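You operate a simulated robot arm through the tools that you are given. There is no shell and no other tool.

You run a simulated two-armed robot. Do the job below in one go: nothing can be reset, and whatever is moved stays where it is left.

## Task
Cap the tall hardener bottle, stand it in the tub and heat the water to 35 C.
Fine: socket switch on before the bottle goes in; dial on that mark till the tub shows it, then off. Set down upright: what you pick out.
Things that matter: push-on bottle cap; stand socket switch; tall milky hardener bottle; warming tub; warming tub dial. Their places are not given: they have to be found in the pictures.

The check looks at the end state, three seconds after you hand in, the way a careful person would. Anything else that was tipped, shoved, dropped, spilled or broken makes it a failure. A push-on lid holds only when it is set on centred and level and pressed home; a screw cap is set on level and turned clockwise until tight.

## Robot
Two 7-joint arms with fingered hands on one trunk that stands fixed in place. Base frame: the origin is at the foot of the trunk, x ahead of it, y to its left, z up. Units: m, rad, N and s.
The left shoulder is at [0.06, 0.177, 0.925], the right one opposite. Payload 4 kg a hand.
The TCP of each hand is the grasp point between the finger pads, 0.037 m short of the fingertips. In the tool frame z runs along the fingers and y along their closing line. Largest opening 0.124 m; the body of the gripper starts 0.043 m behind the TCP. The gripper is a hand of 3 fingers: y runs from the thumb to the fingers, the wrist lies at [-0.015, -0.108, -0.202] in the tool frame.
Orientation is that of the tool frame in the base frame, as a unit quaternion [x, y, z, w]. With the fingers straight down and the wrist toward the robot, the tool's x, y and z point along [0, 1, 0], [1, 0, 0] and [0, 0, -1] of the base frame.

## Interface
- The arms move only by the tool nudge_tool. It takes "left_series", "right_series" or both (then of equal length, played together; a hand with none holds still); each is a list of rows, each a list of 6 numbers: the shift along the tool's x, y, z in m, then the turn, a rotation vector about the tool's x, y, z in rad. In form: [[tx, ty, tz, rx, ry, rz], ...]. A call has 1 to 20 rows; each row is the pose to reach, as a shift and turn from the pose commanded when the call began, along the tool's axes at that moment. Rows are played at 5 a second. More than 0.05 m and 0.15 rad between two rows, and nothing of the call is played. Where a pose cannot be reached the arm comes as near as it can. A force on the tool above 40 N (or 10 N above the force at the start of the call, whichever is more), or a blocked arm, ends the call early, and 0.2 s more pass. In this call time passes only in rows, and 0.2 s behind the last. It gives the time, the measured TCP pose, the force on the tool (base axes), the opening and the grip force at its end, in the units of the frame above (readings bear some noise), with the torque about the TCP (base axes, N m) and any sound that the robot's microphone picked up.
- Cameras (640 x 400 px; columns grow to the right, rows downward): "scene" is now at [0.0472, 0.0284, 1.5807]; the picture's right is [0.42, -0.91, 0.00], its down [-0.59, -0.27, -0.76] and it looks along [0.69, 0.32, -0.65] (base axes); focal length 309 px, centre (320, 200). "left" rides on the left gripper at [-0.064, -0.076, -0.137] in its tool frame; the picture's right is [-0.84, -0.26, 0.48], its down [0.48, -0.76, 0.43] and it looks along [0.26, 0.60, 0.76] (tool axes); focal length 256 px, centre (320, 200). "right" rides on the right gripper at [0.064, -0.076, -0.136] in its tool frame; the picture's right is [-0.84, 0.26, -0.48], its down [-0.48, -0.76, 0.43] and it looks along [-0.26, 0.60, 0.76] (tool axes); focal length 256 px, centre (320, 200).
- snapshot(camera): a new picture of that camera. No time passes.
- raise_lower(by): slides the trunk up (or, below 0, down) by that many m; the arms and the scene camera ride with it, the base frame stays. It gives what a move gives, with no picture.
- move_fingers(index, middle, thumb_bend, thumb_turn, hand): sets how far each is bent, from 0 (flat) to 100 (curled in); at 30 the hand is open as for a grip, at 70 the pads meet at the TCP. One left out holds its place. A second passes; each finger stops where it meets its share of the squeeze, and holds until it gets a number again. It is the only way to open and close the hand. It gives what a move gives, with no picture; readings hold the bend of each and the force on the fingers (four entries, about 0 where the hand has none), thumb and palm. thumb_turn goes from beside the hand (0) to across from the fingers (100), as for a grip.
- turn_head(pan, tilt): turns the head with the scene camera to pan (to the left, within 1.501 rad either way) and tilt (down, from -0.506 to 1.204), counted from straight ahead of the robot. It gives what a move gives.
- probe_pixels(camera, pixels): for up to 12 pixels [column, row] of the newest picture of that camera ("zoom" is the newest enlarged one), the place [x, y, z] in the base frame of the surface seen there, good to about 0.002 m, but the place of the scene camera against the robot may be out by one fixed shift of up to 0.012 m in any direction. No time passes.
- enlarge(camera, box): a new picture of the part [left, top, right, bottom] of that camera's present view, enlarged. No time passes.
- finish_job(): hands the job in; it is judged then, once.

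Leave the grippers open and the arms clear of the work at the hand-in unless told otherwise.

The tools are called as name(argument=value, ...) on one line, values as JSON. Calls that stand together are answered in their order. nudge_tool: Moves the arms, as the interface text tells. Its arguments: {"type":"object","properties":{"left_series":{"type":"array","items":{"type":"array","items":{"type":"number"}}},"right_series":{"type":"array","items":{"type":"array","items":{"type":"number"}}}},"required":[]} The other tools are called the same way: raise_lower (by) slides the trunk up or down; move_fingers (index, middle, thumb_bend, thumb_turn, hand) moves the fingers one by one; turn_head (pan, tilt) turns the head that bears the scene camera; snapshot (camera) takes a picture; probe_pixels (camera, pixels) gives the place of the surface under pixels of a picture; enlarge (camera, box) takes an enlarged picture of a part of a camera's view; finish_job () hands the job in.

At the start:

```text
t: 0.0
left_tcp_pos: [0.4717, 0.5133, 1.1702]
left_ee_rot: [0.707, 0.707, 0.0, 0.0]
left_ft_force: [0.6, -0.6, -0.4]
left_wrist_torque: [0.01, 0.0, -0.02]
left_gripper_width: 0.1238
left_finger_force: 0.1
left_shape: jaw
left_bend: [30.0, 30.0, 30.0, 98.0]
left_finger forces: [0.1, 0.1, 0.1, 0.0, 0.1, 0.1]
right_tcp_pos: [0.5997, -0.0629, 1.1589]
right_ee_rot: [0.707, 0.707, -0.001, 0.0]
right_ft_force: [-0.1, 0.0, -0.1]
right_wrist_torque: [0.02, -0.01, 0.03]
right_gripper_width: 0.1238
right_finger_force: 0.1
right_shape: jaw
right_bend: [30.0, 30.0, 30.0, 98.0]
right_finger forces: [0.1, 0.1, 0.0, 0.0, 0.0, 0.0]
trunk travel left (down, up): [-0.45, 0.14]
head pan, tilt: [0.429, 0.714]
```

scene: 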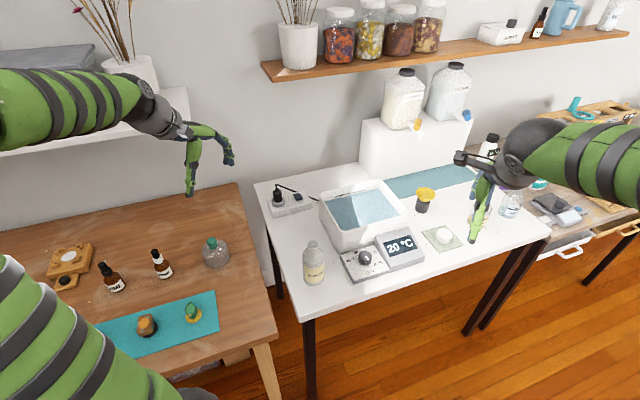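
right: 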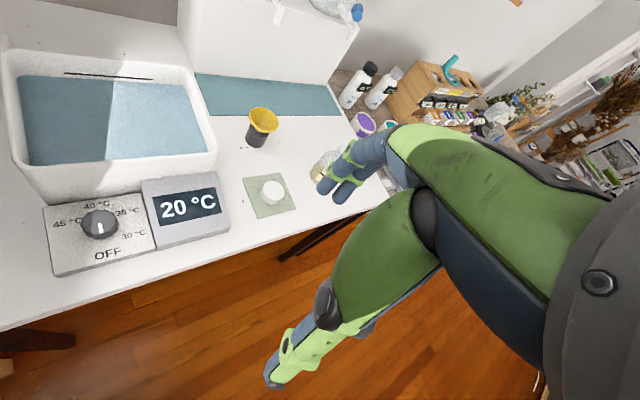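
left: 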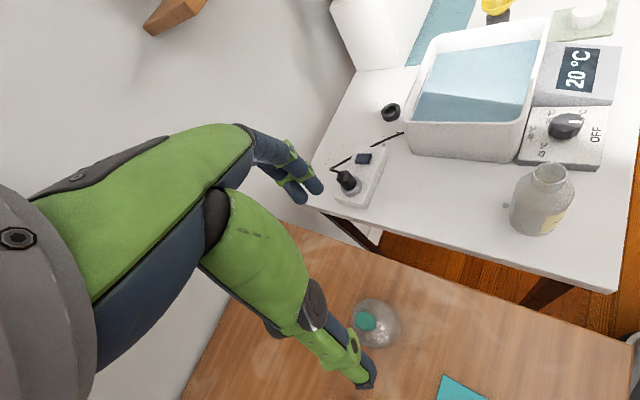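

I see a white table with the tub at about (362,213), the dial panel at (366,260), the display at (400,245) and an open milky bottle at (313,262). There is also a socket block at (290,200), a white cap on a mat at (443,235) and something inside a yellow-topped cup at (424,198). I'll enlarge these areas first.

enlarge(camera="scene", box=[240, 160, 400, 300])

enlarge(camera="scene", box=[380, 120, 560, 270])

enlarge(camera="right", box=[0, 60, 400, 300])

enlarge(camera="left", box=[300, 0, 640, 300])

```text
2.86 times, centred on (320, 230) of scene
```

zoom: 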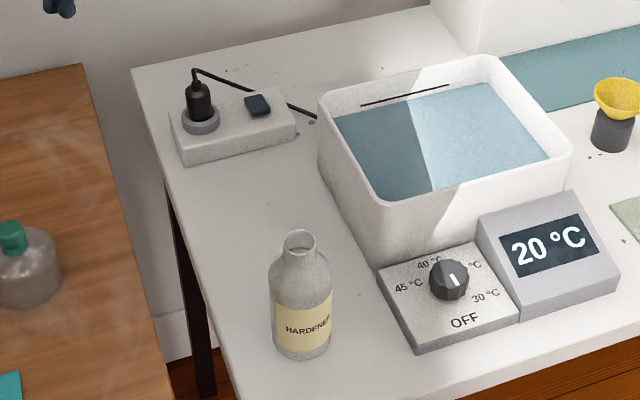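

```text
2.67 times, centred on (470, 195) of scene
```

zoom: 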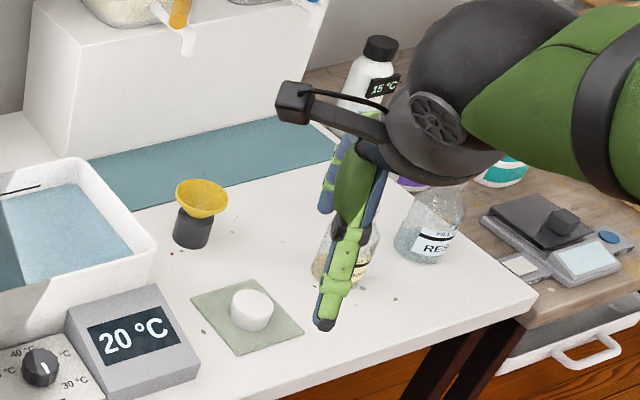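

```text
1.60 times, centred on (200, 180) of right
```

zoom: 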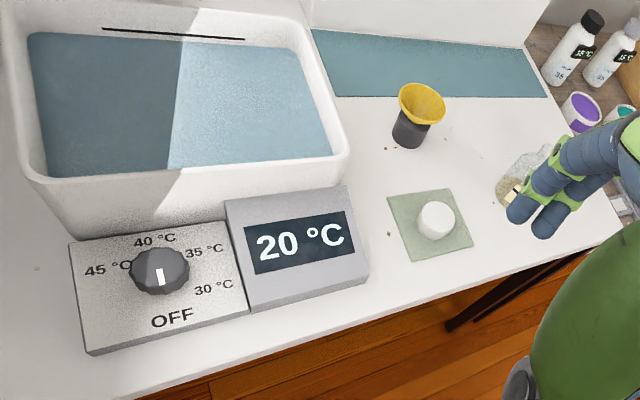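

```text
1.33 times, centred on (470, 150) of left
```

zoom: 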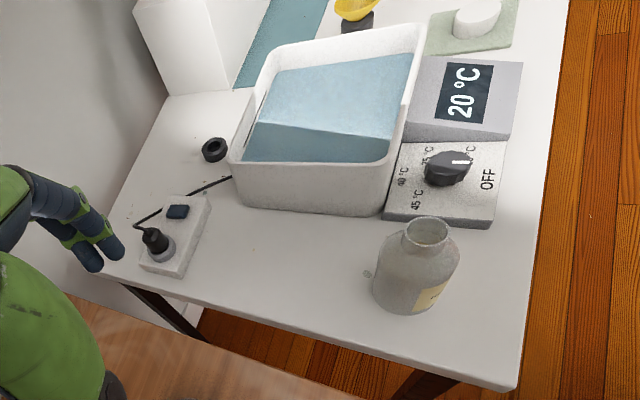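

Next I'll look more closely at the bottle mouth, the white cap, the cup with the yellow top, the object behind the right fingers and the black ring behind the tub.

enlarge(camera="scene", box=[290, 225, 340, 290])

enlarge(camera="scene", box=[400, 170, 480, 260])

enlarge(camera="right", box=[220, 90, 360, 220])

enlarge(camera="left", box=[320, 80, 440, 220])

enlarge(camera="left", box=[500, 80, 640, 240])

```text
6.15 times, centred on (315, 258) of scene
```

zoom: 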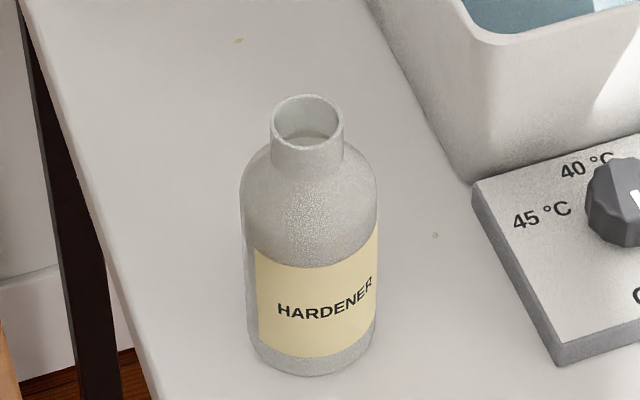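

```text
4.44 times, centred on (440, 215) of scene
```

zoom: 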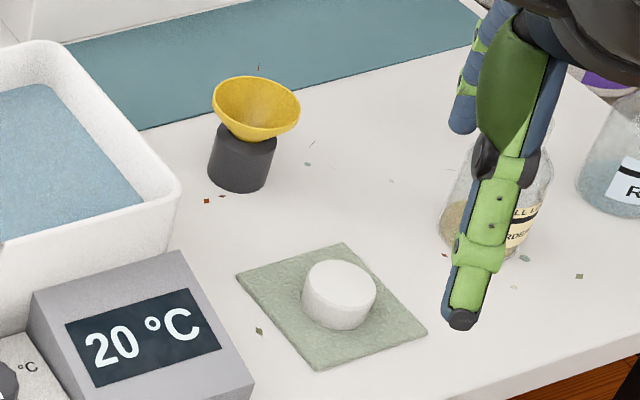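

```text
3.08 times, centred on (290, 155) of right
```

zoom: 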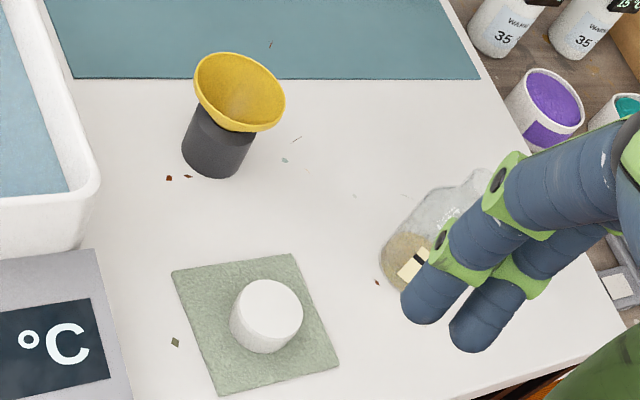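

```text
2.86 times, centred on (380, 150) of left
```

zoom: 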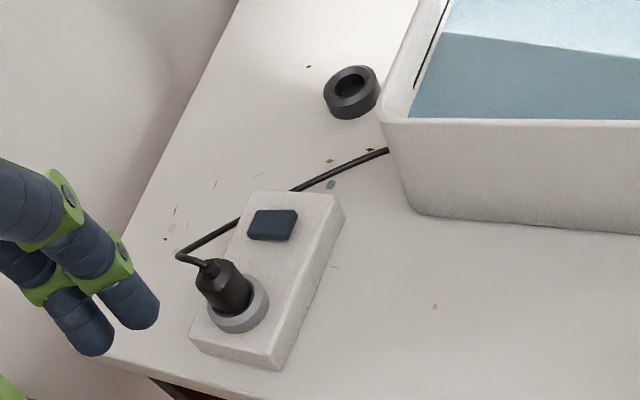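

```text
2.50 times, centred on (570, 160) of left
```

zoom: 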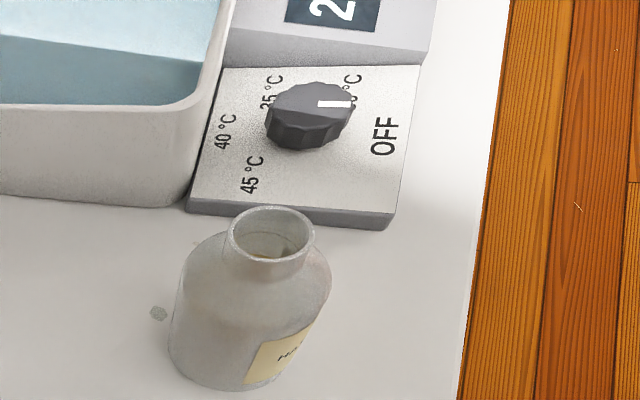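

The cap is the white one on the green mat at scene (443,235), and the bottle stands open at (313,262). The dial pointer is on OFF. I'll probe positions in the hand pictures, which don't carry the scene camera's shift.

probe_pixels(camera="right", pixels=[[272, 190], [272, 199], [263, 190], [281, 190], [100, 222], [99, 233], [107, 256], [133, 232], [128, 211], [97, 204], [66, 223], [155, 210]])

probe_pixels(camera="left", pixels=[[550, 172], [536, 176], [571, 178], [552, 186], [550, 165], [540, 205], [363, 158], [359, 158], [367, 158], [346, 180], [390, 112], [540, 233]])

probe_pixels(camera="scene", pixels=[[443, 232], [443, 242], [365, 257], [313, 243], [304, 187], [362, 210], [325, 197], [406, 208], [366, 232], [390, 180], [424, 194], [420, 210]])

```text
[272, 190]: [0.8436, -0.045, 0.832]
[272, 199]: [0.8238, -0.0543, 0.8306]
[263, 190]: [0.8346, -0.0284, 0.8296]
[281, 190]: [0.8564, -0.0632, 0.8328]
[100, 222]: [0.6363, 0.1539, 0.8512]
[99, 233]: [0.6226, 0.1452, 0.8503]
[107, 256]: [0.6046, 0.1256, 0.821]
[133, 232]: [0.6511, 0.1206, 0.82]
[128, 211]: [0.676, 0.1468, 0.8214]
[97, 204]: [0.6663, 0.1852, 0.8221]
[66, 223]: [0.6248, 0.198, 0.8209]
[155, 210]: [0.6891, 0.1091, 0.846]
```

```text
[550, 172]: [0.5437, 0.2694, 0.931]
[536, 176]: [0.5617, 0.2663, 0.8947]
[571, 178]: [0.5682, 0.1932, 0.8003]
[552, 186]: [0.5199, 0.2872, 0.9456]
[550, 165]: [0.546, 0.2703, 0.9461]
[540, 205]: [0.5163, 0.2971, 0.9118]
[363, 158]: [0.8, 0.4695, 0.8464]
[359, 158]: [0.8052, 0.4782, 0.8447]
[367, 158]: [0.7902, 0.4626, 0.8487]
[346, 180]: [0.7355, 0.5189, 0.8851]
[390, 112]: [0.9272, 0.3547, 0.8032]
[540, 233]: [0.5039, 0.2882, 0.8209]
```

```text
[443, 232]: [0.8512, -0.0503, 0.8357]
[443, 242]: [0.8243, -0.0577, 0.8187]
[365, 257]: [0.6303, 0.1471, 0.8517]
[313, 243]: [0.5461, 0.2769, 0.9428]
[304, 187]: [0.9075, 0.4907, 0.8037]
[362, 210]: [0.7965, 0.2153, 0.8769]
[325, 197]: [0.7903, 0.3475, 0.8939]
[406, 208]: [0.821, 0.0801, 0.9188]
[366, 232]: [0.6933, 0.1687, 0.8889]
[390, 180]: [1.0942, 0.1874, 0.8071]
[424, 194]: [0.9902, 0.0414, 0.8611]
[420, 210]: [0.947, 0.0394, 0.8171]
```

The bottle neck measures about 32 mm, while the white piece and the black ring are both about 50 mm across. I need to see every cap candidate, so I'll enlarge the left table and other areas too.

enlarge(camera="scene", box=[30, 220, 240, 360])

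enlarge(camera="scene", box=[460, 80, 640, 240])

enlarge(camera="left", box=[370, 90, 420, 130])

enlarge(camera="right", box=[235, 95, 305, 220])

```text
2.86 times, centred on (135, 290) of scene
```

zoom: 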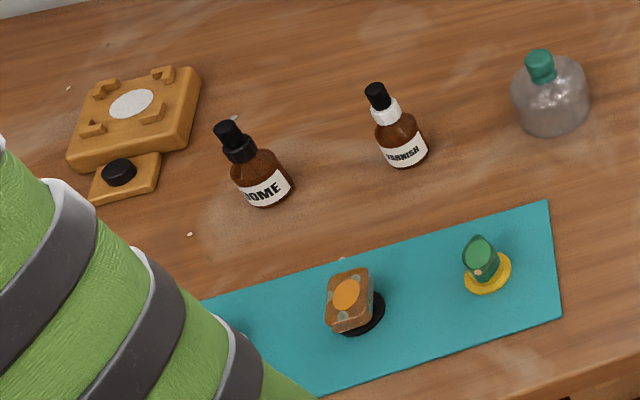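

```text
2.50 times, centred on (550, 160) of scene
```

zoom: 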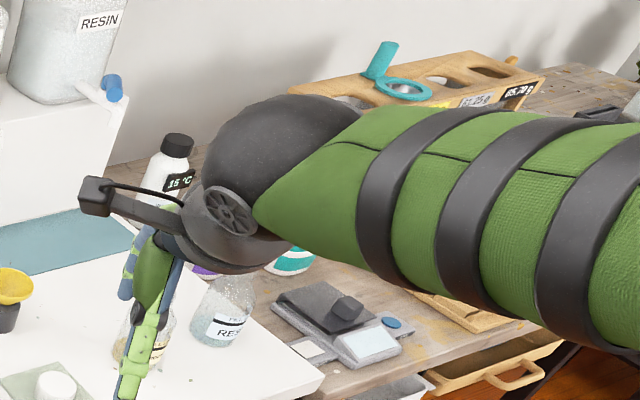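

```text
10.00 times, centred on (395, 110) of left
```

zoom: 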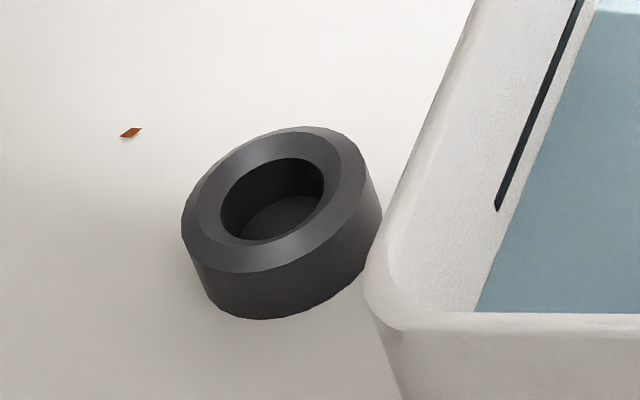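

```text
3.20 times, centred on (270, 158) of right
```

zoom: 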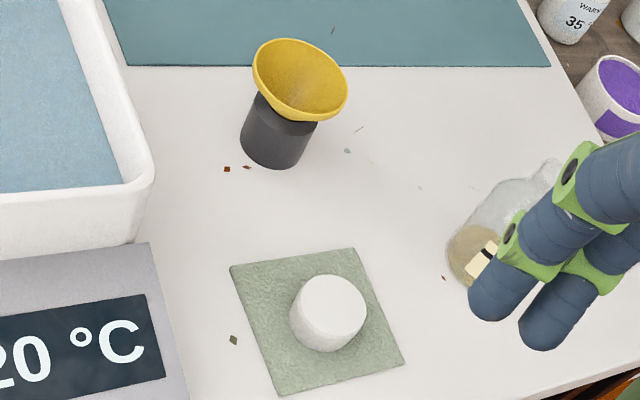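

enlarge(camera="scene", box=[425, 220, 465, 250])

enlarge(camera="scene", box=[405, 180, 445, 220])

enlarge(camera="right", box=[245, 165, 300, 220])

enlarge(camera="right", box=[300, 100, 420, 220])

```text
13.33 times, centred on (445, 235) of scene
```

zoom: 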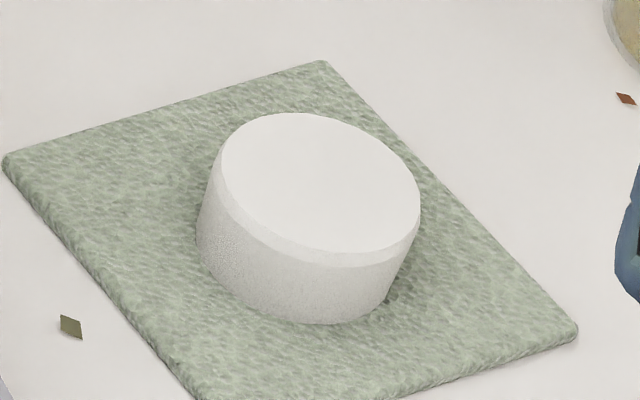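

```text
10.00 times, centred on (425, 200) of scene
```

zoom: 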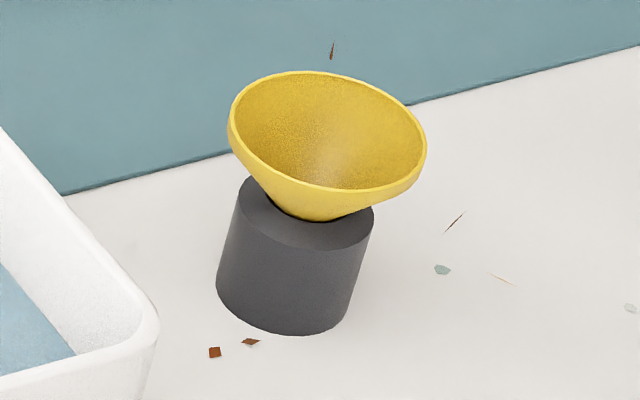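

```text
7.27 times, centred on (272, 192) of right
```

zoom: 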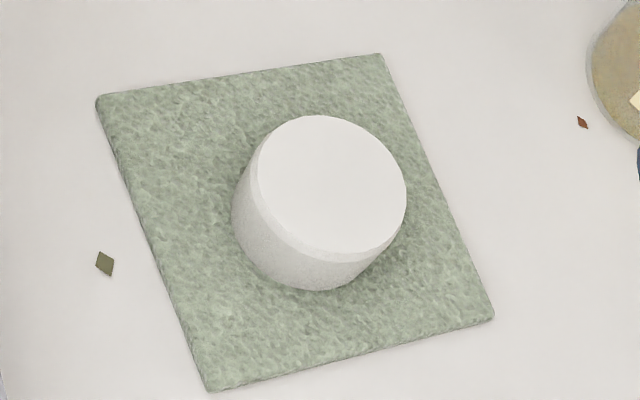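

```text
3.33 times, centred on (360, 160) of right
```

zoom: 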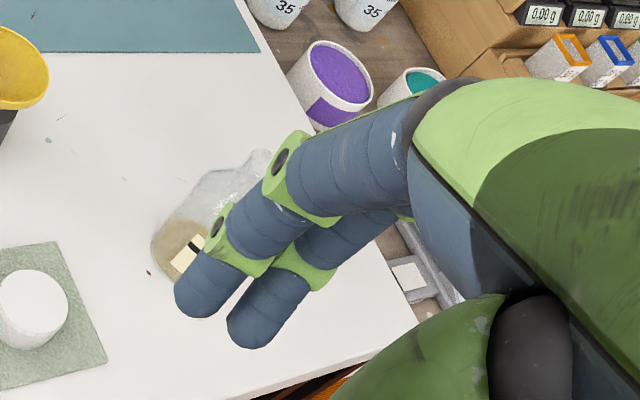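

enlarge(camera="right", box=[0, 30, 230, 200])

enlarge(camera="right", box=[40, 180, 160, 280])

enlarge(camera="left", box=[395, 20, 560, 170])

```text
2.35 times, centred on (115, 115) of right
```

zoom: 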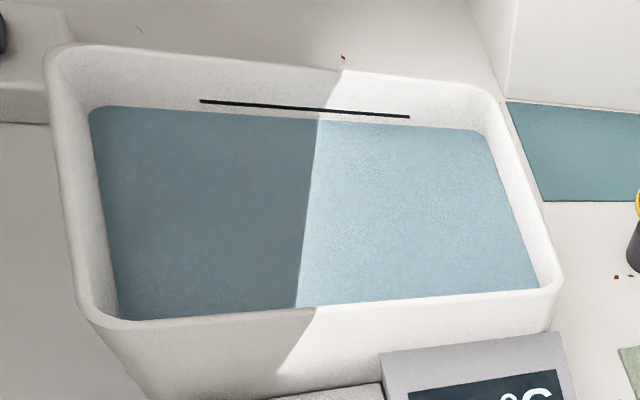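

```text
4.00 times, centred on (100, 230) of right
```

zoom: 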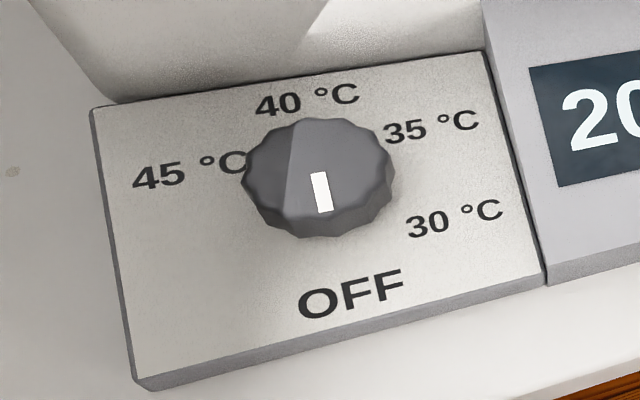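

```text
2.67 times, centred on (478, 95) of left
```

zoom: 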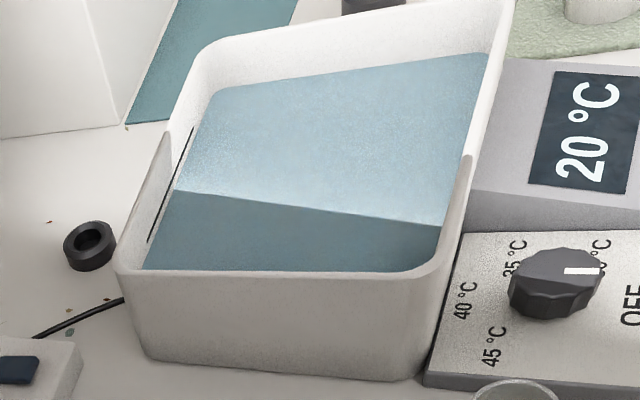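

The dial points to OFF, and 35 looks to be 120° counter-clockwise from OFF seen from above. I'll measure the black ring, the white cap and the bottle neck by probing zoomed pictures.

enlarge(camera="left", box=[370, 90, 420, 130])

probe_pixels(camera="zoom", pixels=[[188, 225], [355, 160], [300, 130], [260, 268], [225, 215], [320, 180], [290, 160], [260, 238], [275, 225], [255, 318], [380, 210], [205, 285]])

enlarge(camera="right", box=[245, 165, 300, 220])

probe_pixels(camera="zoom", pixels=[[330, 183], [262, 170], [400, 195], [330, 120], [330, 248], [236, 210], [318, 285], [375, 265], [250, 260], [120, 120], [220, 375], [480, 305]])

enlarge(camera="left", box=[500, 150, 600, 240])

```text
10.00 times, centred on (395, 110) of left
```

zoom: 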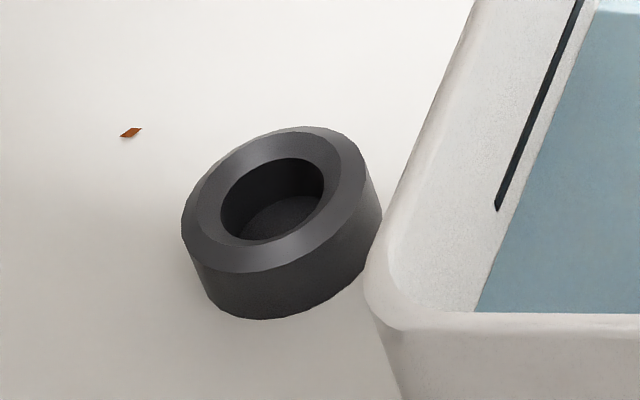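

```text
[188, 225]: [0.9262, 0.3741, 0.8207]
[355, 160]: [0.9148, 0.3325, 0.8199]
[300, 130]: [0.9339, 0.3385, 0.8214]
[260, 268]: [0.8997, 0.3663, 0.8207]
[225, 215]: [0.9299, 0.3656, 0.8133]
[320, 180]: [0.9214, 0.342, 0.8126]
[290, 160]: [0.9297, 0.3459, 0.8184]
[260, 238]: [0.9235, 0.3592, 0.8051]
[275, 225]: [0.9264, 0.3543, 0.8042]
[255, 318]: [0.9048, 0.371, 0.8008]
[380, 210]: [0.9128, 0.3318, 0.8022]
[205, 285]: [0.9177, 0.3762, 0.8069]
```

```text
7.27 times, centred on (272, 192) of right
```

zoom: 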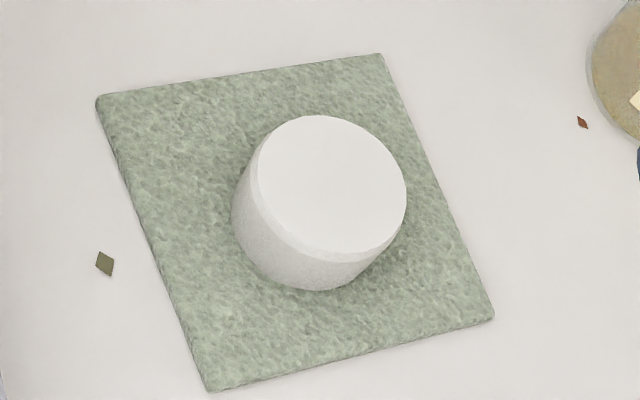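

```text
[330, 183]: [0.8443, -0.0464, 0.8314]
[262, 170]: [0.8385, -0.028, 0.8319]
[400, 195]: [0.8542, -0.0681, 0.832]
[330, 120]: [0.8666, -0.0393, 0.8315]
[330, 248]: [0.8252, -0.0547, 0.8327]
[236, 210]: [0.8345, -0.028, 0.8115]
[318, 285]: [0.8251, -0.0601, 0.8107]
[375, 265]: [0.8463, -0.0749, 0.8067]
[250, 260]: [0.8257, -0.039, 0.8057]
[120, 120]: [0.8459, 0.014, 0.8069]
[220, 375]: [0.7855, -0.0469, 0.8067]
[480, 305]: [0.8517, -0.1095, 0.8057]
```

```text
4.44 times, centred on (550, 195) of left
```

zoom: 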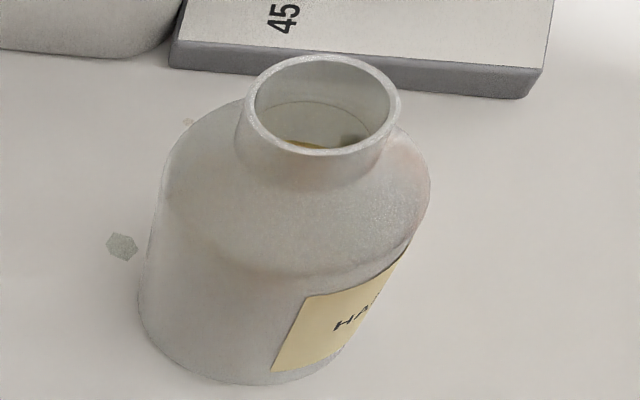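

probe_pixels(camera="zoom", pixels=[[241, 110], [398, 105], [318, 58], [318, 152], [243, 165], [385, 160], [160, 200], [428, 190], [190, 360], [335, 365], [290, 275], [300, 120]])

enlarge(camera="scene", box=[295, 230, 335, 290])

probe_pixels(camera="zoom", pixels=[[305, 85], [272, 130], [338, 120], [305, 155], [305, 190], [305, 220], [305, 260], [305, 390], [235, 220], [375, 215]])

```text
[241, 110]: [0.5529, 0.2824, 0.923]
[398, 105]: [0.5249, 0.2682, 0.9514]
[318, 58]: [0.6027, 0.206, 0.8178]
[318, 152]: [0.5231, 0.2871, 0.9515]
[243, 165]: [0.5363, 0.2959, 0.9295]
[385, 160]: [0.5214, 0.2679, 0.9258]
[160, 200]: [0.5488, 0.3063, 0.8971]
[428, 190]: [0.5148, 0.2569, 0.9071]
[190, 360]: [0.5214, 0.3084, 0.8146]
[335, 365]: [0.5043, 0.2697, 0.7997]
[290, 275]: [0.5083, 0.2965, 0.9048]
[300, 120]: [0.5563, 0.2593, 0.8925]
```

```text
6.67 times, centred on (315, 260) of scene
```

zoom: 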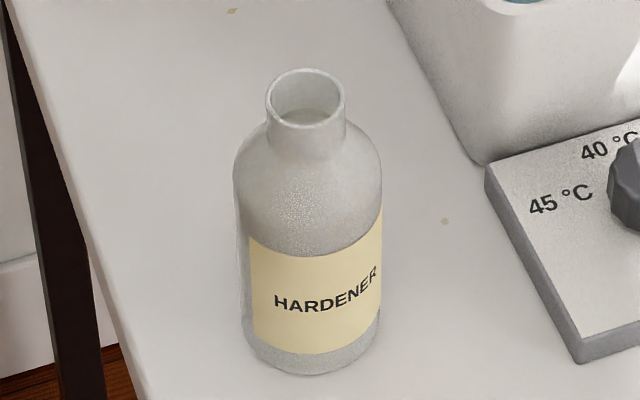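

```text
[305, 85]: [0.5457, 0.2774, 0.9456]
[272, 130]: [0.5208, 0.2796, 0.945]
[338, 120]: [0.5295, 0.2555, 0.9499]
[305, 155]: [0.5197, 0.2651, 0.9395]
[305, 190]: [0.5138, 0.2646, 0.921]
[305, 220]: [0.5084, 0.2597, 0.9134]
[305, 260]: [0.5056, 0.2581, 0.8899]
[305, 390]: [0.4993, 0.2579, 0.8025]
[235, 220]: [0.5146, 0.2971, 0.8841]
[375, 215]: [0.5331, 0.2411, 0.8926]
```

The bottle's rim is at z≈0.951 and its axis at about (0.535, 0.275). The white cap is 48 mm across and 26 mm high, centred near (0.846, -0.047). I'll move the right hand to the right and slightly up, clear of the table, so I can see the flask behind it.

nudge_tool(right_series=[[-0.045, 0, -0.01, 0, 0, 0], [-0.09, 0, -0.02, 0, 0, 0], [-0.135, -0.01, -0.03, 0, 0, 0], [-0.18, -0.02, -0.04, 0, 0, 0], [-0.22, -0.03, -0.05, 0, 0, 0], [-0.25, -0.05, -0.06, 0, 0, 0]])

snapshot(camera="scene")

```text
t: 1.4
left_tcp_pos: [0.47, 0.5121, 1.1704]
left_ee_rot: [0.706, 0.708, 0.0, 0.0]
left_ft_force: [-1.4, 0.8, 1.0]
left_wrist_torque: [0.01, 0.0, -0.02]
left_gripper_width: 0.1235
left_finger_force: 0.0
left_shape: jaw
left_bend: [30.0, 30.0, 30.0, 98.0]
left_finger forces: [0.0, 0.1, 0.0, 0.0, 0.0, 0.0]
right_tcp_pos: [0.5481, -0.3144, 1.2169]
right_ee_rot: [0.707, 0.707, 0.0, 0.0]
right_ft_force: [0.4, 0.7, -0.6]
right_wrist_torque: [-0.02, 0.01, -0.02]
right_gripper_width: 0.1238
right_finger_force: 0.1
right_shape: jaw
right_bend: [30.0, 30.0, 30.0, 98.0]
right_finger forces: [0.0, 0.0, 0.0, 0.0, 0.0, 0.1]
trunk travel left (down, up): [-0.45, 0.14]
head pan, tilt: [0.429, 0.714]
```

```text
taken
```

scene: 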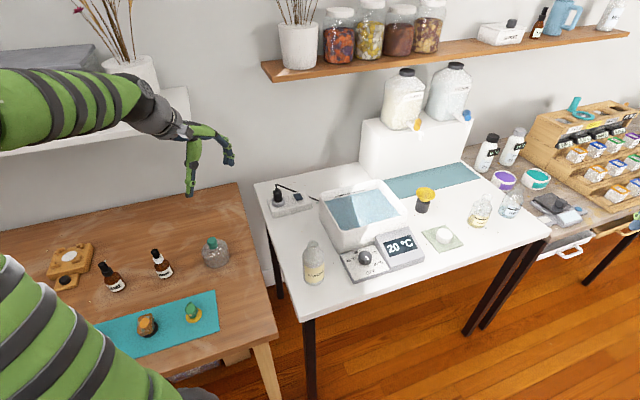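

enlarge(camera="scene", box=[410, 120, 570, 250])

probe_pixels(camera="scene", pixels=[[309, 315], [546, 238], [254, 184], [476, 166], [480, 215], [398, 243], [421, 259], [350, 281], [385, 272], [343, 252], [376, 242], [303, 254]])

```text
3.08 times, centred on (490, 185) of scene
```

zoom: 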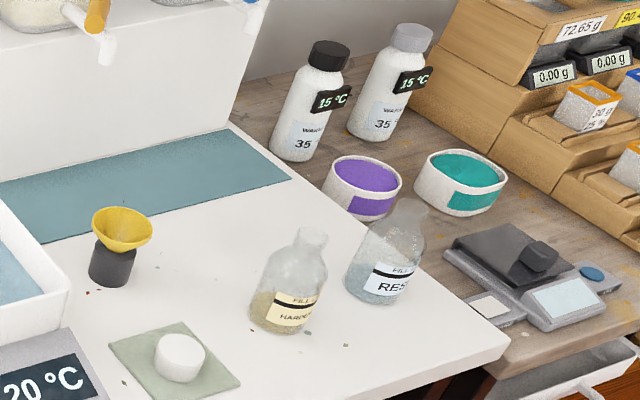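

```text
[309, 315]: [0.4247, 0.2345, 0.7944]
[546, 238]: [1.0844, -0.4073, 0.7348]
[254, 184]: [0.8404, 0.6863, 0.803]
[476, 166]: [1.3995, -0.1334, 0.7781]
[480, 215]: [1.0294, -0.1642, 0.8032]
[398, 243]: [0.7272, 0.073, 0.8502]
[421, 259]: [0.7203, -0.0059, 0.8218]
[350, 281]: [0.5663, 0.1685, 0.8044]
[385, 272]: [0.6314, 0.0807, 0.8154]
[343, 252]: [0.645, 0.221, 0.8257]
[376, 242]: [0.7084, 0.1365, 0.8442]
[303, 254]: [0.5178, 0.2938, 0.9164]
```

The other hardener container is a short clear flask, so the tall milky bottle at scene (313,262) is the right one. I'll bring the left hand nearer, still above it, to measure its mouth from the hand camera.

nudge_tool(left_series=[[-0.04, -0.005, 0.02, 0, 0, 0], [-0.08, -0.01, 0.04, 0, 0, 0], [-0.12, -0.016, 0.07, 0, 0, 0], [-0.153, -0.022, 0.09, 0, 0, 0]])

snapshot(camera="left")

```text
refused: row 3 steps farther than a row can; nothing moved
```

```text
taken
```

left: 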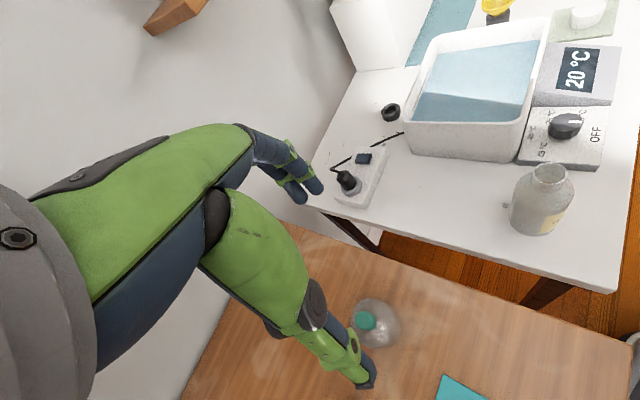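

The third row was a little too long, so I'll repeat the move in even steps.

nudge_tool(left_series=[[-0.03, -0.004, 0.018, 0, 0, 0], [-0.06, -0.008, 0.036, 0, 0, 0], [-0.09, -0.013, 0.054, 0, 0, 0], [-0.12, -0.018, 0.072, 0, 0, 0], [-0.153, -0.022, 0.09, 0, 0, 0]])

snapshot(camera="left")

```text
t: 2.6
left_tcp_pos: [0.4498, 0.3613, 1.0782]
left_ee_rot: [0.707, 0.707, 0.0, 0.0]
left_ft_force: [0.0, 0.1, 0.3]
left_wrist_torque: [0.02, 0.01, -0.01]
left_gripper_width: 0.124
left_finger_force: 0.0
left_shape: jaw
left_bend: [30.0, 30.0, 30.0, 98.0]
left_finger forces: [0.0, 0.0, 0.1, 0.0, 0.1, 0.1]
right_tcp_pos: [0.5512, -0.314, 1.2178]
right_ee_rot: [0.707, 0.707, 0.001, 0.0]
right_ft_force: [-0.3, -0.1, 0.2]
right_wrist_torque: [-0.01, 0.02, -0.03]
right_gripper_width: 0.1237
right_finger_force: 0.1
right_shape: jaw
right_bend: [30.0, 30.0, 30.0, 98.0]
right_finger forces: [0.0, 0.0, 0.0, 0.0, 0.0, 0.1]
trunk travel left (down, up): [-0.45, 0.14]
head pan, tilt: [0.429, 0.714]
```

```text
taken
```

left: 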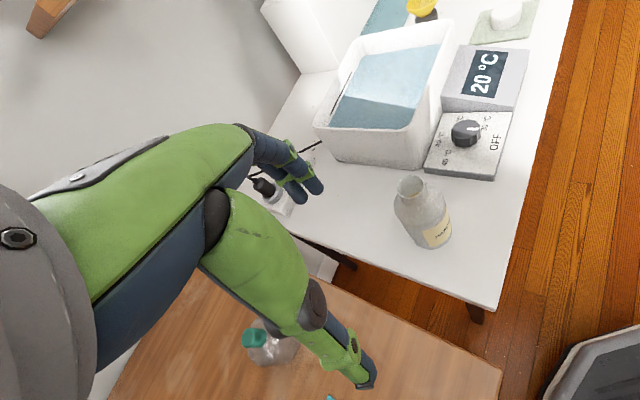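

enlarge(camera="left", box=[380, 160, 470, 260])

```text
4.00 times, centred on (425, 210) of left
```

zoom: 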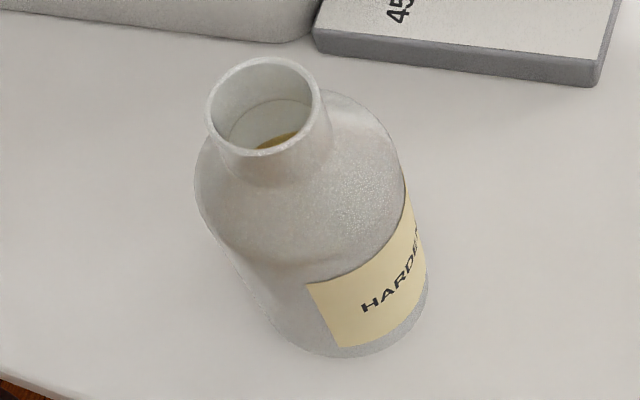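

probe_pixels(camera="zoom", pixels=[[208, 108], [319, 100], [265, 59], [258, 153], [222, 75], [300, 142], [225, 145], [308, 70], [265, 105], [262, 175], [262, 190], [262, 240]])

probe_pixels(camera="zoom", pixels=[[200, 180], [235, 270], [395, 160], [300, 345], [425, 290], [260, 200], [260, 215], [330, 110], [350, 120], [330, 160], [400, 60], [600, 120]])

```text
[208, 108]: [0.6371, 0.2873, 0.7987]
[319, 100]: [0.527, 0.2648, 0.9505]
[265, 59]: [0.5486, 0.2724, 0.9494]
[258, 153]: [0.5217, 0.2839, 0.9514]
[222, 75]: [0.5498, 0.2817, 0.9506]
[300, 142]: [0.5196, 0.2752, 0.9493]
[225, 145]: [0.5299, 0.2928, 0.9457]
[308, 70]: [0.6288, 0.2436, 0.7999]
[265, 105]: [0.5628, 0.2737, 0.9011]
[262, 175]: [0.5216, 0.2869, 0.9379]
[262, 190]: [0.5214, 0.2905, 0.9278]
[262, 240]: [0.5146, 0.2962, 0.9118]
```

```text
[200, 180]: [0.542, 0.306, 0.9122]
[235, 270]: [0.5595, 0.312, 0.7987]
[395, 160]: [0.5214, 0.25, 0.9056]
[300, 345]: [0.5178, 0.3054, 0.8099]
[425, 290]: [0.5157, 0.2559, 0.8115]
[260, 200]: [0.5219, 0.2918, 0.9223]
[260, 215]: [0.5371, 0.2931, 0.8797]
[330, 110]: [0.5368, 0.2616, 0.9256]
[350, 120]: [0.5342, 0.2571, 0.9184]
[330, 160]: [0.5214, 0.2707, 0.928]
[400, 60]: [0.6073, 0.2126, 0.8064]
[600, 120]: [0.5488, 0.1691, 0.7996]
```

The neck is centred at about (0.535, 0.2785), 30–31 mm across, with its rim at z 0.951. Before deciding on the cap I'll look at the black ring and the socket switch from closer, at a safe height above the tub.

nudge_tool(left_series=[[0.01, 0.045, 0.0, 0, 0, 0], [0.02, 0.09, 0.0, 0, 0, 0], [0.03, 0.135, 0.005, 0, 0, 0], [0.04, 0.18, 0.01, 0, 0, 0], [0.05, 0.225, 0.015, 0, 0, 0], [0.06, 0.27, 0.02, 0, 0, 0]])

snapshot(camera="left")

snapshot(camera="scene")

```text
t: 4.0
left_tcp_pos: [0.7206, 0.4195, 1.0572]
left_ee_rot: [0.706, 0.708, -0.001, 0.0]
left_ft_force: [0.9, -0.4, 0.5]
left_wrist_torque: [0.0, 0.02, -0.02]
left_gripper_width: 0.1236
left_finger_force: 0.1
left_shape: jaw
left_bend: [30.0, 30.0, 30.0, 98.0]
left_finger forces: [0.1, 0.0, 0.0, 0.1, 0.1, 0.0]
right_tcp_pos: [0.5512, -0.3134, 1.217]
right_ee_rot: [0.707, 0.707, -0.001, -0.001]
right_ft_force: [0.5, 0.9, 0.3]
right_wrist_torque: [0.02, 0.01, 0.01]
right_gripper_width: 0.1241
right_finger_force: 0.0
right_shape: jaw
right_bend: [30.0, 30.0, 30.0, 98.0]
right_finger forces: [0.1, 0.0, 0.0, 0.0, 0.0, 0.0]
trunk travel left (down, up): [-0.45, 0.14]
head pan, tilt: [0.429, 0.714]
```

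```text
taken
```

left: 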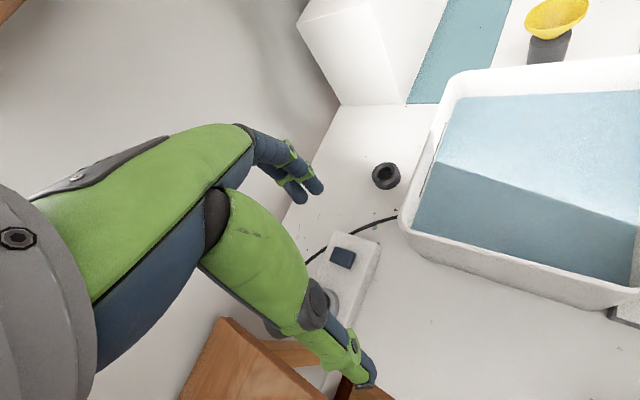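

```text
taken
```

scene: 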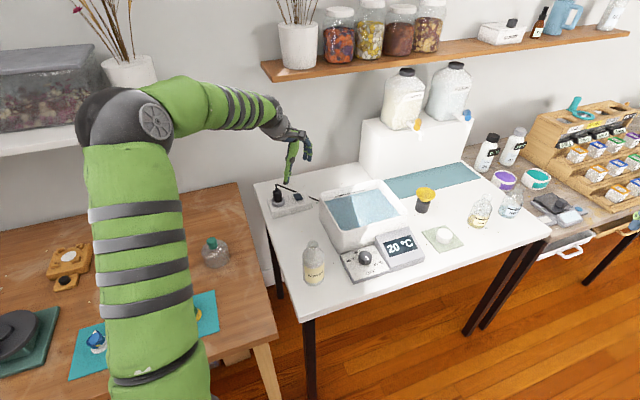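

enlarge(camera="left", box=[360, 155, 410, 195])

probe_pixels(camera="zoom", pixels=[[320, 200], [300, 200], [350, 200], [320, 180], [320, 220], [260, 200], [390, 200], [320, 130], [320, 270], [280, 180], [360, 220], [340, 160]])

enlarge(camera="left", box=[300, 220, 390, 290])

```text
10.00 times, centred on (385, 175) of left
```

zoom: 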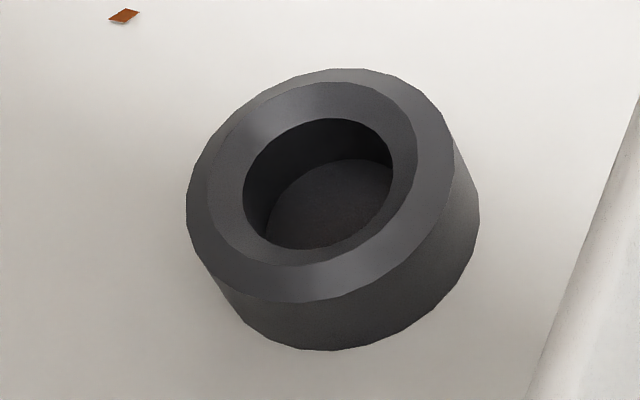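

```text
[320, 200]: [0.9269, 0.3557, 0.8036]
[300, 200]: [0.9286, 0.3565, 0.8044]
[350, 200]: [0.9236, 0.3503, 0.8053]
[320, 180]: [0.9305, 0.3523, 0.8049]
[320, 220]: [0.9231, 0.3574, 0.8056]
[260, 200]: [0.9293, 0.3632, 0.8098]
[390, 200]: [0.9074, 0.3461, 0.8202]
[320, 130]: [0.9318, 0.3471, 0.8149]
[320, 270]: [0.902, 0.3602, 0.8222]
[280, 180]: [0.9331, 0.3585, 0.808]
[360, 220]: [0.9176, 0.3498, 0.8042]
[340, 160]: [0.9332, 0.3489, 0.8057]
```

```text
5.71 times, centred on (345, 255) of left
```

zoom: 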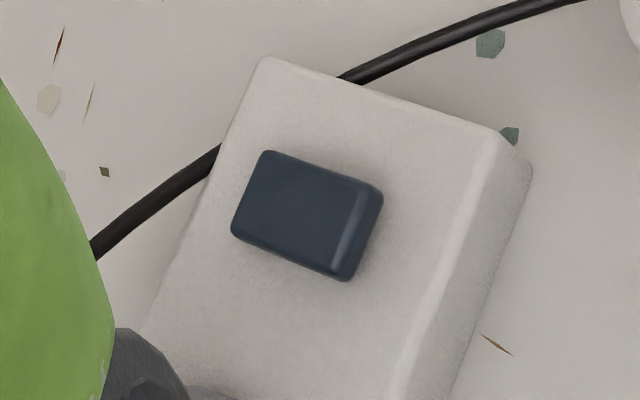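

The black ring's bore is only about 26 mm, too small for the 31 mm neck, and its shape looks like a foot. The white cap on the mat is therefore the bottle's cap. Next I'll probe the rocker switch, seen in the zoom at (307,215), for position and tilt.

probe_pixels(camera="zoom", pixels=[[270, 165], [245, 225], [360, 195], [335, 265], [300, 190], [290, 235], [340, 215], [307, 215], [375, 200], [350, 270], [300, 100], [420, 180]])

enlarge(camera="scene", box=[265, 175, 325, 220])

probe_pixels(camera="zoom", pixels=[[340, 160], [330, 180], [350, 195], [370, 170], [300, 200], [100, 280], [140, 160], [150, 260], [400, 200], [320, 300], [130, 100], [330, 140]])

```text
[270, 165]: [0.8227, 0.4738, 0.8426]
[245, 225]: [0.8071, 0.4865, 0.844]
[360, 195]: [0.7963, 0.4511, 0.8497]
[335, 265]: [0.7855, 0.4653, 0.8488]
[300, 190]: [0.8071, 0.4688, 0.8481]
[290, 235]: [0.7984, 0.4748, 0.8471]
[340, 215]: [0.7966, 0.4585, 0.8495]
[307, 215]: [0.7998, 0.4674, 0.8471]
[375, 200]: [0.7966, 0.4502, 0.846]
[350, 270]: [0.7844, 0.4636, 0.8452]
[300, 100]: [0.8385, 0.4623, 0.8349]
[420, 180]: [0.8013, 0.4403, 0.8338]
```

```text
8.89 times, centred on (295, 198) of scene
```

zoom: 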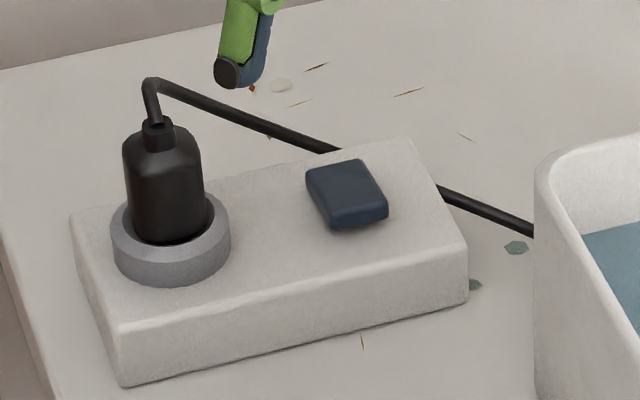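

```text
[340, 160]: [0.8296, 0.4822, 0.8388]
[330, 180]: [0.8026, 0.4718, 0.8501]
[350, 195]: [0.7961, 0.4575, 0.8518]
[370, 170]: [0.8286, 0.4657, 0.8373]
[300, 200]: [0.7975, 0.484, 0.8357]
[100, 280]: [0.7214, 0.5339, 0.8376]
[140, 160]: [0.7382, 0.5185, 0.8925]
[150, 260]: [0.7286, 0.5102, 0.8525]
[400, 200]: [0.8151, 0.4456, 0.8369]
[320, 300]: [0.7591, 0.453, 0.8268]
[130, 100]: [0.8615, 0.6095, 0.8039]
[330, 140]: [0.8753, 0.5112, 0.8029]
```

The rocker's long axis runs along (0.7, 0.7), centred near (0.803, 0.469). Its front end, toward the table's front, is raised to z≈0.849 and its back end is down at 0.843, so it needs a press on the raised front end. I'll enlarge my own fingers to locate the tips.

enlarge(camera="left", box=[230, 110, 340, 220])

probe_pixels(camera="left", pixels=[[318, 188], [300, 199], [312, 178], [290, 190], [366, 385], [372, 378], [360, 386], [352, 350], [275, 150], [320, 300], [345, 372], [284, 150]])

enlarge(camera="scene", box=[240, 80, 330, 190])

```text
3.64 times, centred on (285, 165) of left
```

zoom: 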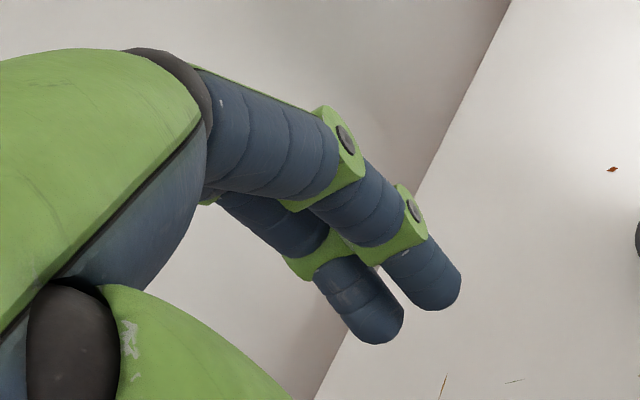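

```text
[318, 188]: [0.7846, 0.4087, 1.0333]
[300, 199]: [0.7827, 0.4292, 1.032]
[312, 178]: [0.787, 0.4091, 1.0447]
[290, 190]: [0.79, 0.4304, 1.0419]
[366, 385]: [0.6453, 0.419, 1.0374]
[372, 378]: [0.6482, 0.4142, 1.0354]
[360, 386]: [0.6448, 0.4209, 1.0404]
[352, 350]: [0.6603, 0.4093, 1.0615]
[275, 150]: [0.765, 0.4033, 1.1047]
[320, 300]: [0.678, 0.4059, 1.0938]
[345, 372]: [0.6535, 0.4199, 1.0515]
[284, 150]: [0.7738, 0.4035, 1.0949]
```

```text
3.64 times, centred on (285, 135) of scene
```

zoom: 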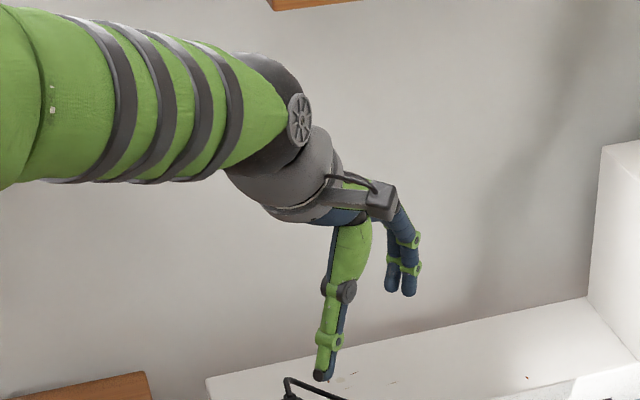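

The fingertips sit at tool y≈+0.065 (x ±0.01) and the thumb opposite at x=0. I'll close the left hand fully so the tips make one compact presser, then look at where they end up.

move_fingers(hand="left", index=70, middle=70, thumb_bend=70)

snapshot(camera="left")

enlarge(camera="scene", box=[250, 120, 340, 220])

```text
t: 5.0
left_tcp_pos: [0.7198, 0.4192, 1.0589]
left_ee_rot: [0.707, 0.707, 0.0, 0.0]
left_ft_force: [0.4, 0.3, 0.3]
left_wrist_torque: [0.02, -0.02, -0.02]
left_gripper_width: 0.0013
left_finger_force: 0.0
left_shape: fingers
left_bend: [70.0, 70.0, 70.0, 98.0]
left_finger forces: [0.0, 0.0, 0.0, 0.0, 0.0, 0.0]
right_tcp_pos: [0.5505, -0.3143, 1.2183]
right_ee_rot: [0.707, 0.707, 0.001, 0.0]
right_ft_force: [1.0, 0.4, -1.2]
right_wrist_torque: [-0.02, 0.0, 0.02]
right_gripper_width: 0.1238
right_finger_force: 0.1
right_shape: jaw
right_bend: [30.0, 30.0, 30.0, 98.0]
right_finger forces: [0.0, 0.1, 0.1, 0.0, 0.1, 0.1]
trunk travel left (down, up): [-0.45, 0.14]
head pan, tilt: [0.429, 0.714]
```

```text
taken
```

left: 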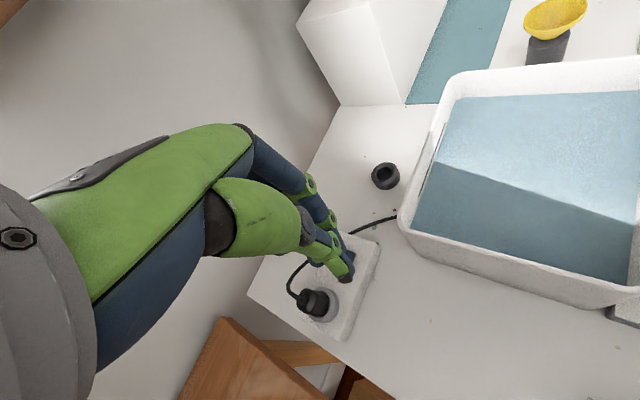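

```text
4.00 times, centred on (295, 170) of scene
```

zoom: 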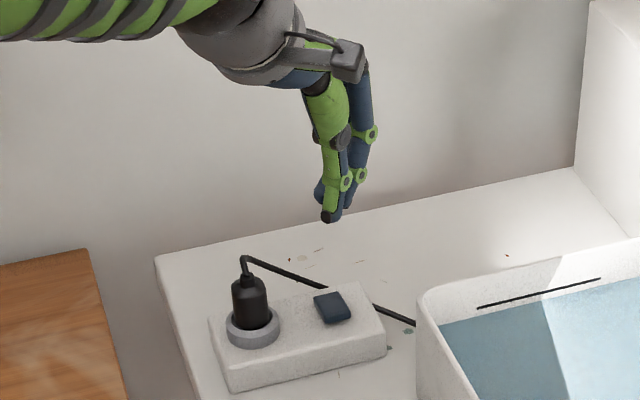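

enlarge(camera="left", box=[290, 190, 390, 300])

probe_pixels(camera="zoom", pixels=[[340, 290], [330, 310], [350, 280], [320, 250], [355, 225], [340, 150], [300, 290], [370, 270], [360, 310], [345, 318], [300, 220], [360, 200]])

```text
3.64 times, centred on (340, 245) of left
```

zoom: 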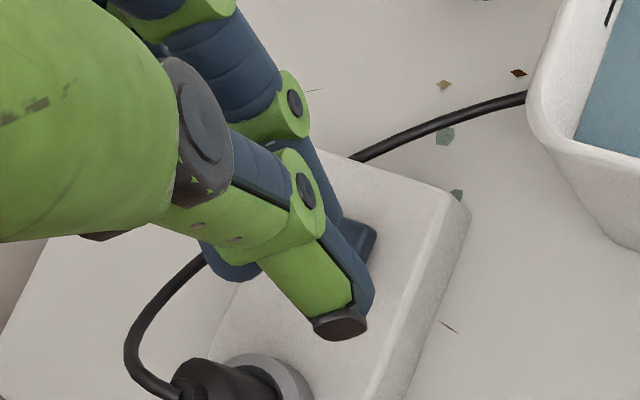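

```text
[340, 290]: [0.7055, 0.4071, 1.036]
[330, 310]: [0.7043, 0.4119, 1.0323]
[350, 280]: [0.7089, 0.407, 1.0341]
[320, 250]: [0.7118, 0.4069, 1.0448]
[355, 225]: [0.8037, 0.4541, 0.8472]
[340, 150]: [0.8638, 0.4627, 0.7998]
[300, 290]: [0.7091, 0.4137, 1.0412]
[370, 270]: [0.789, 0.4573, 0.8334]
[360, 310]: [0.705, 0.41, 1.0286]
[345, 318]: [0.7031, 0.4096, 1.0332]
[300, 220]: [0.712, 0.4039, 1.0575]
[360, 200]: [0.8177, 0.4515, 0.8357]
```

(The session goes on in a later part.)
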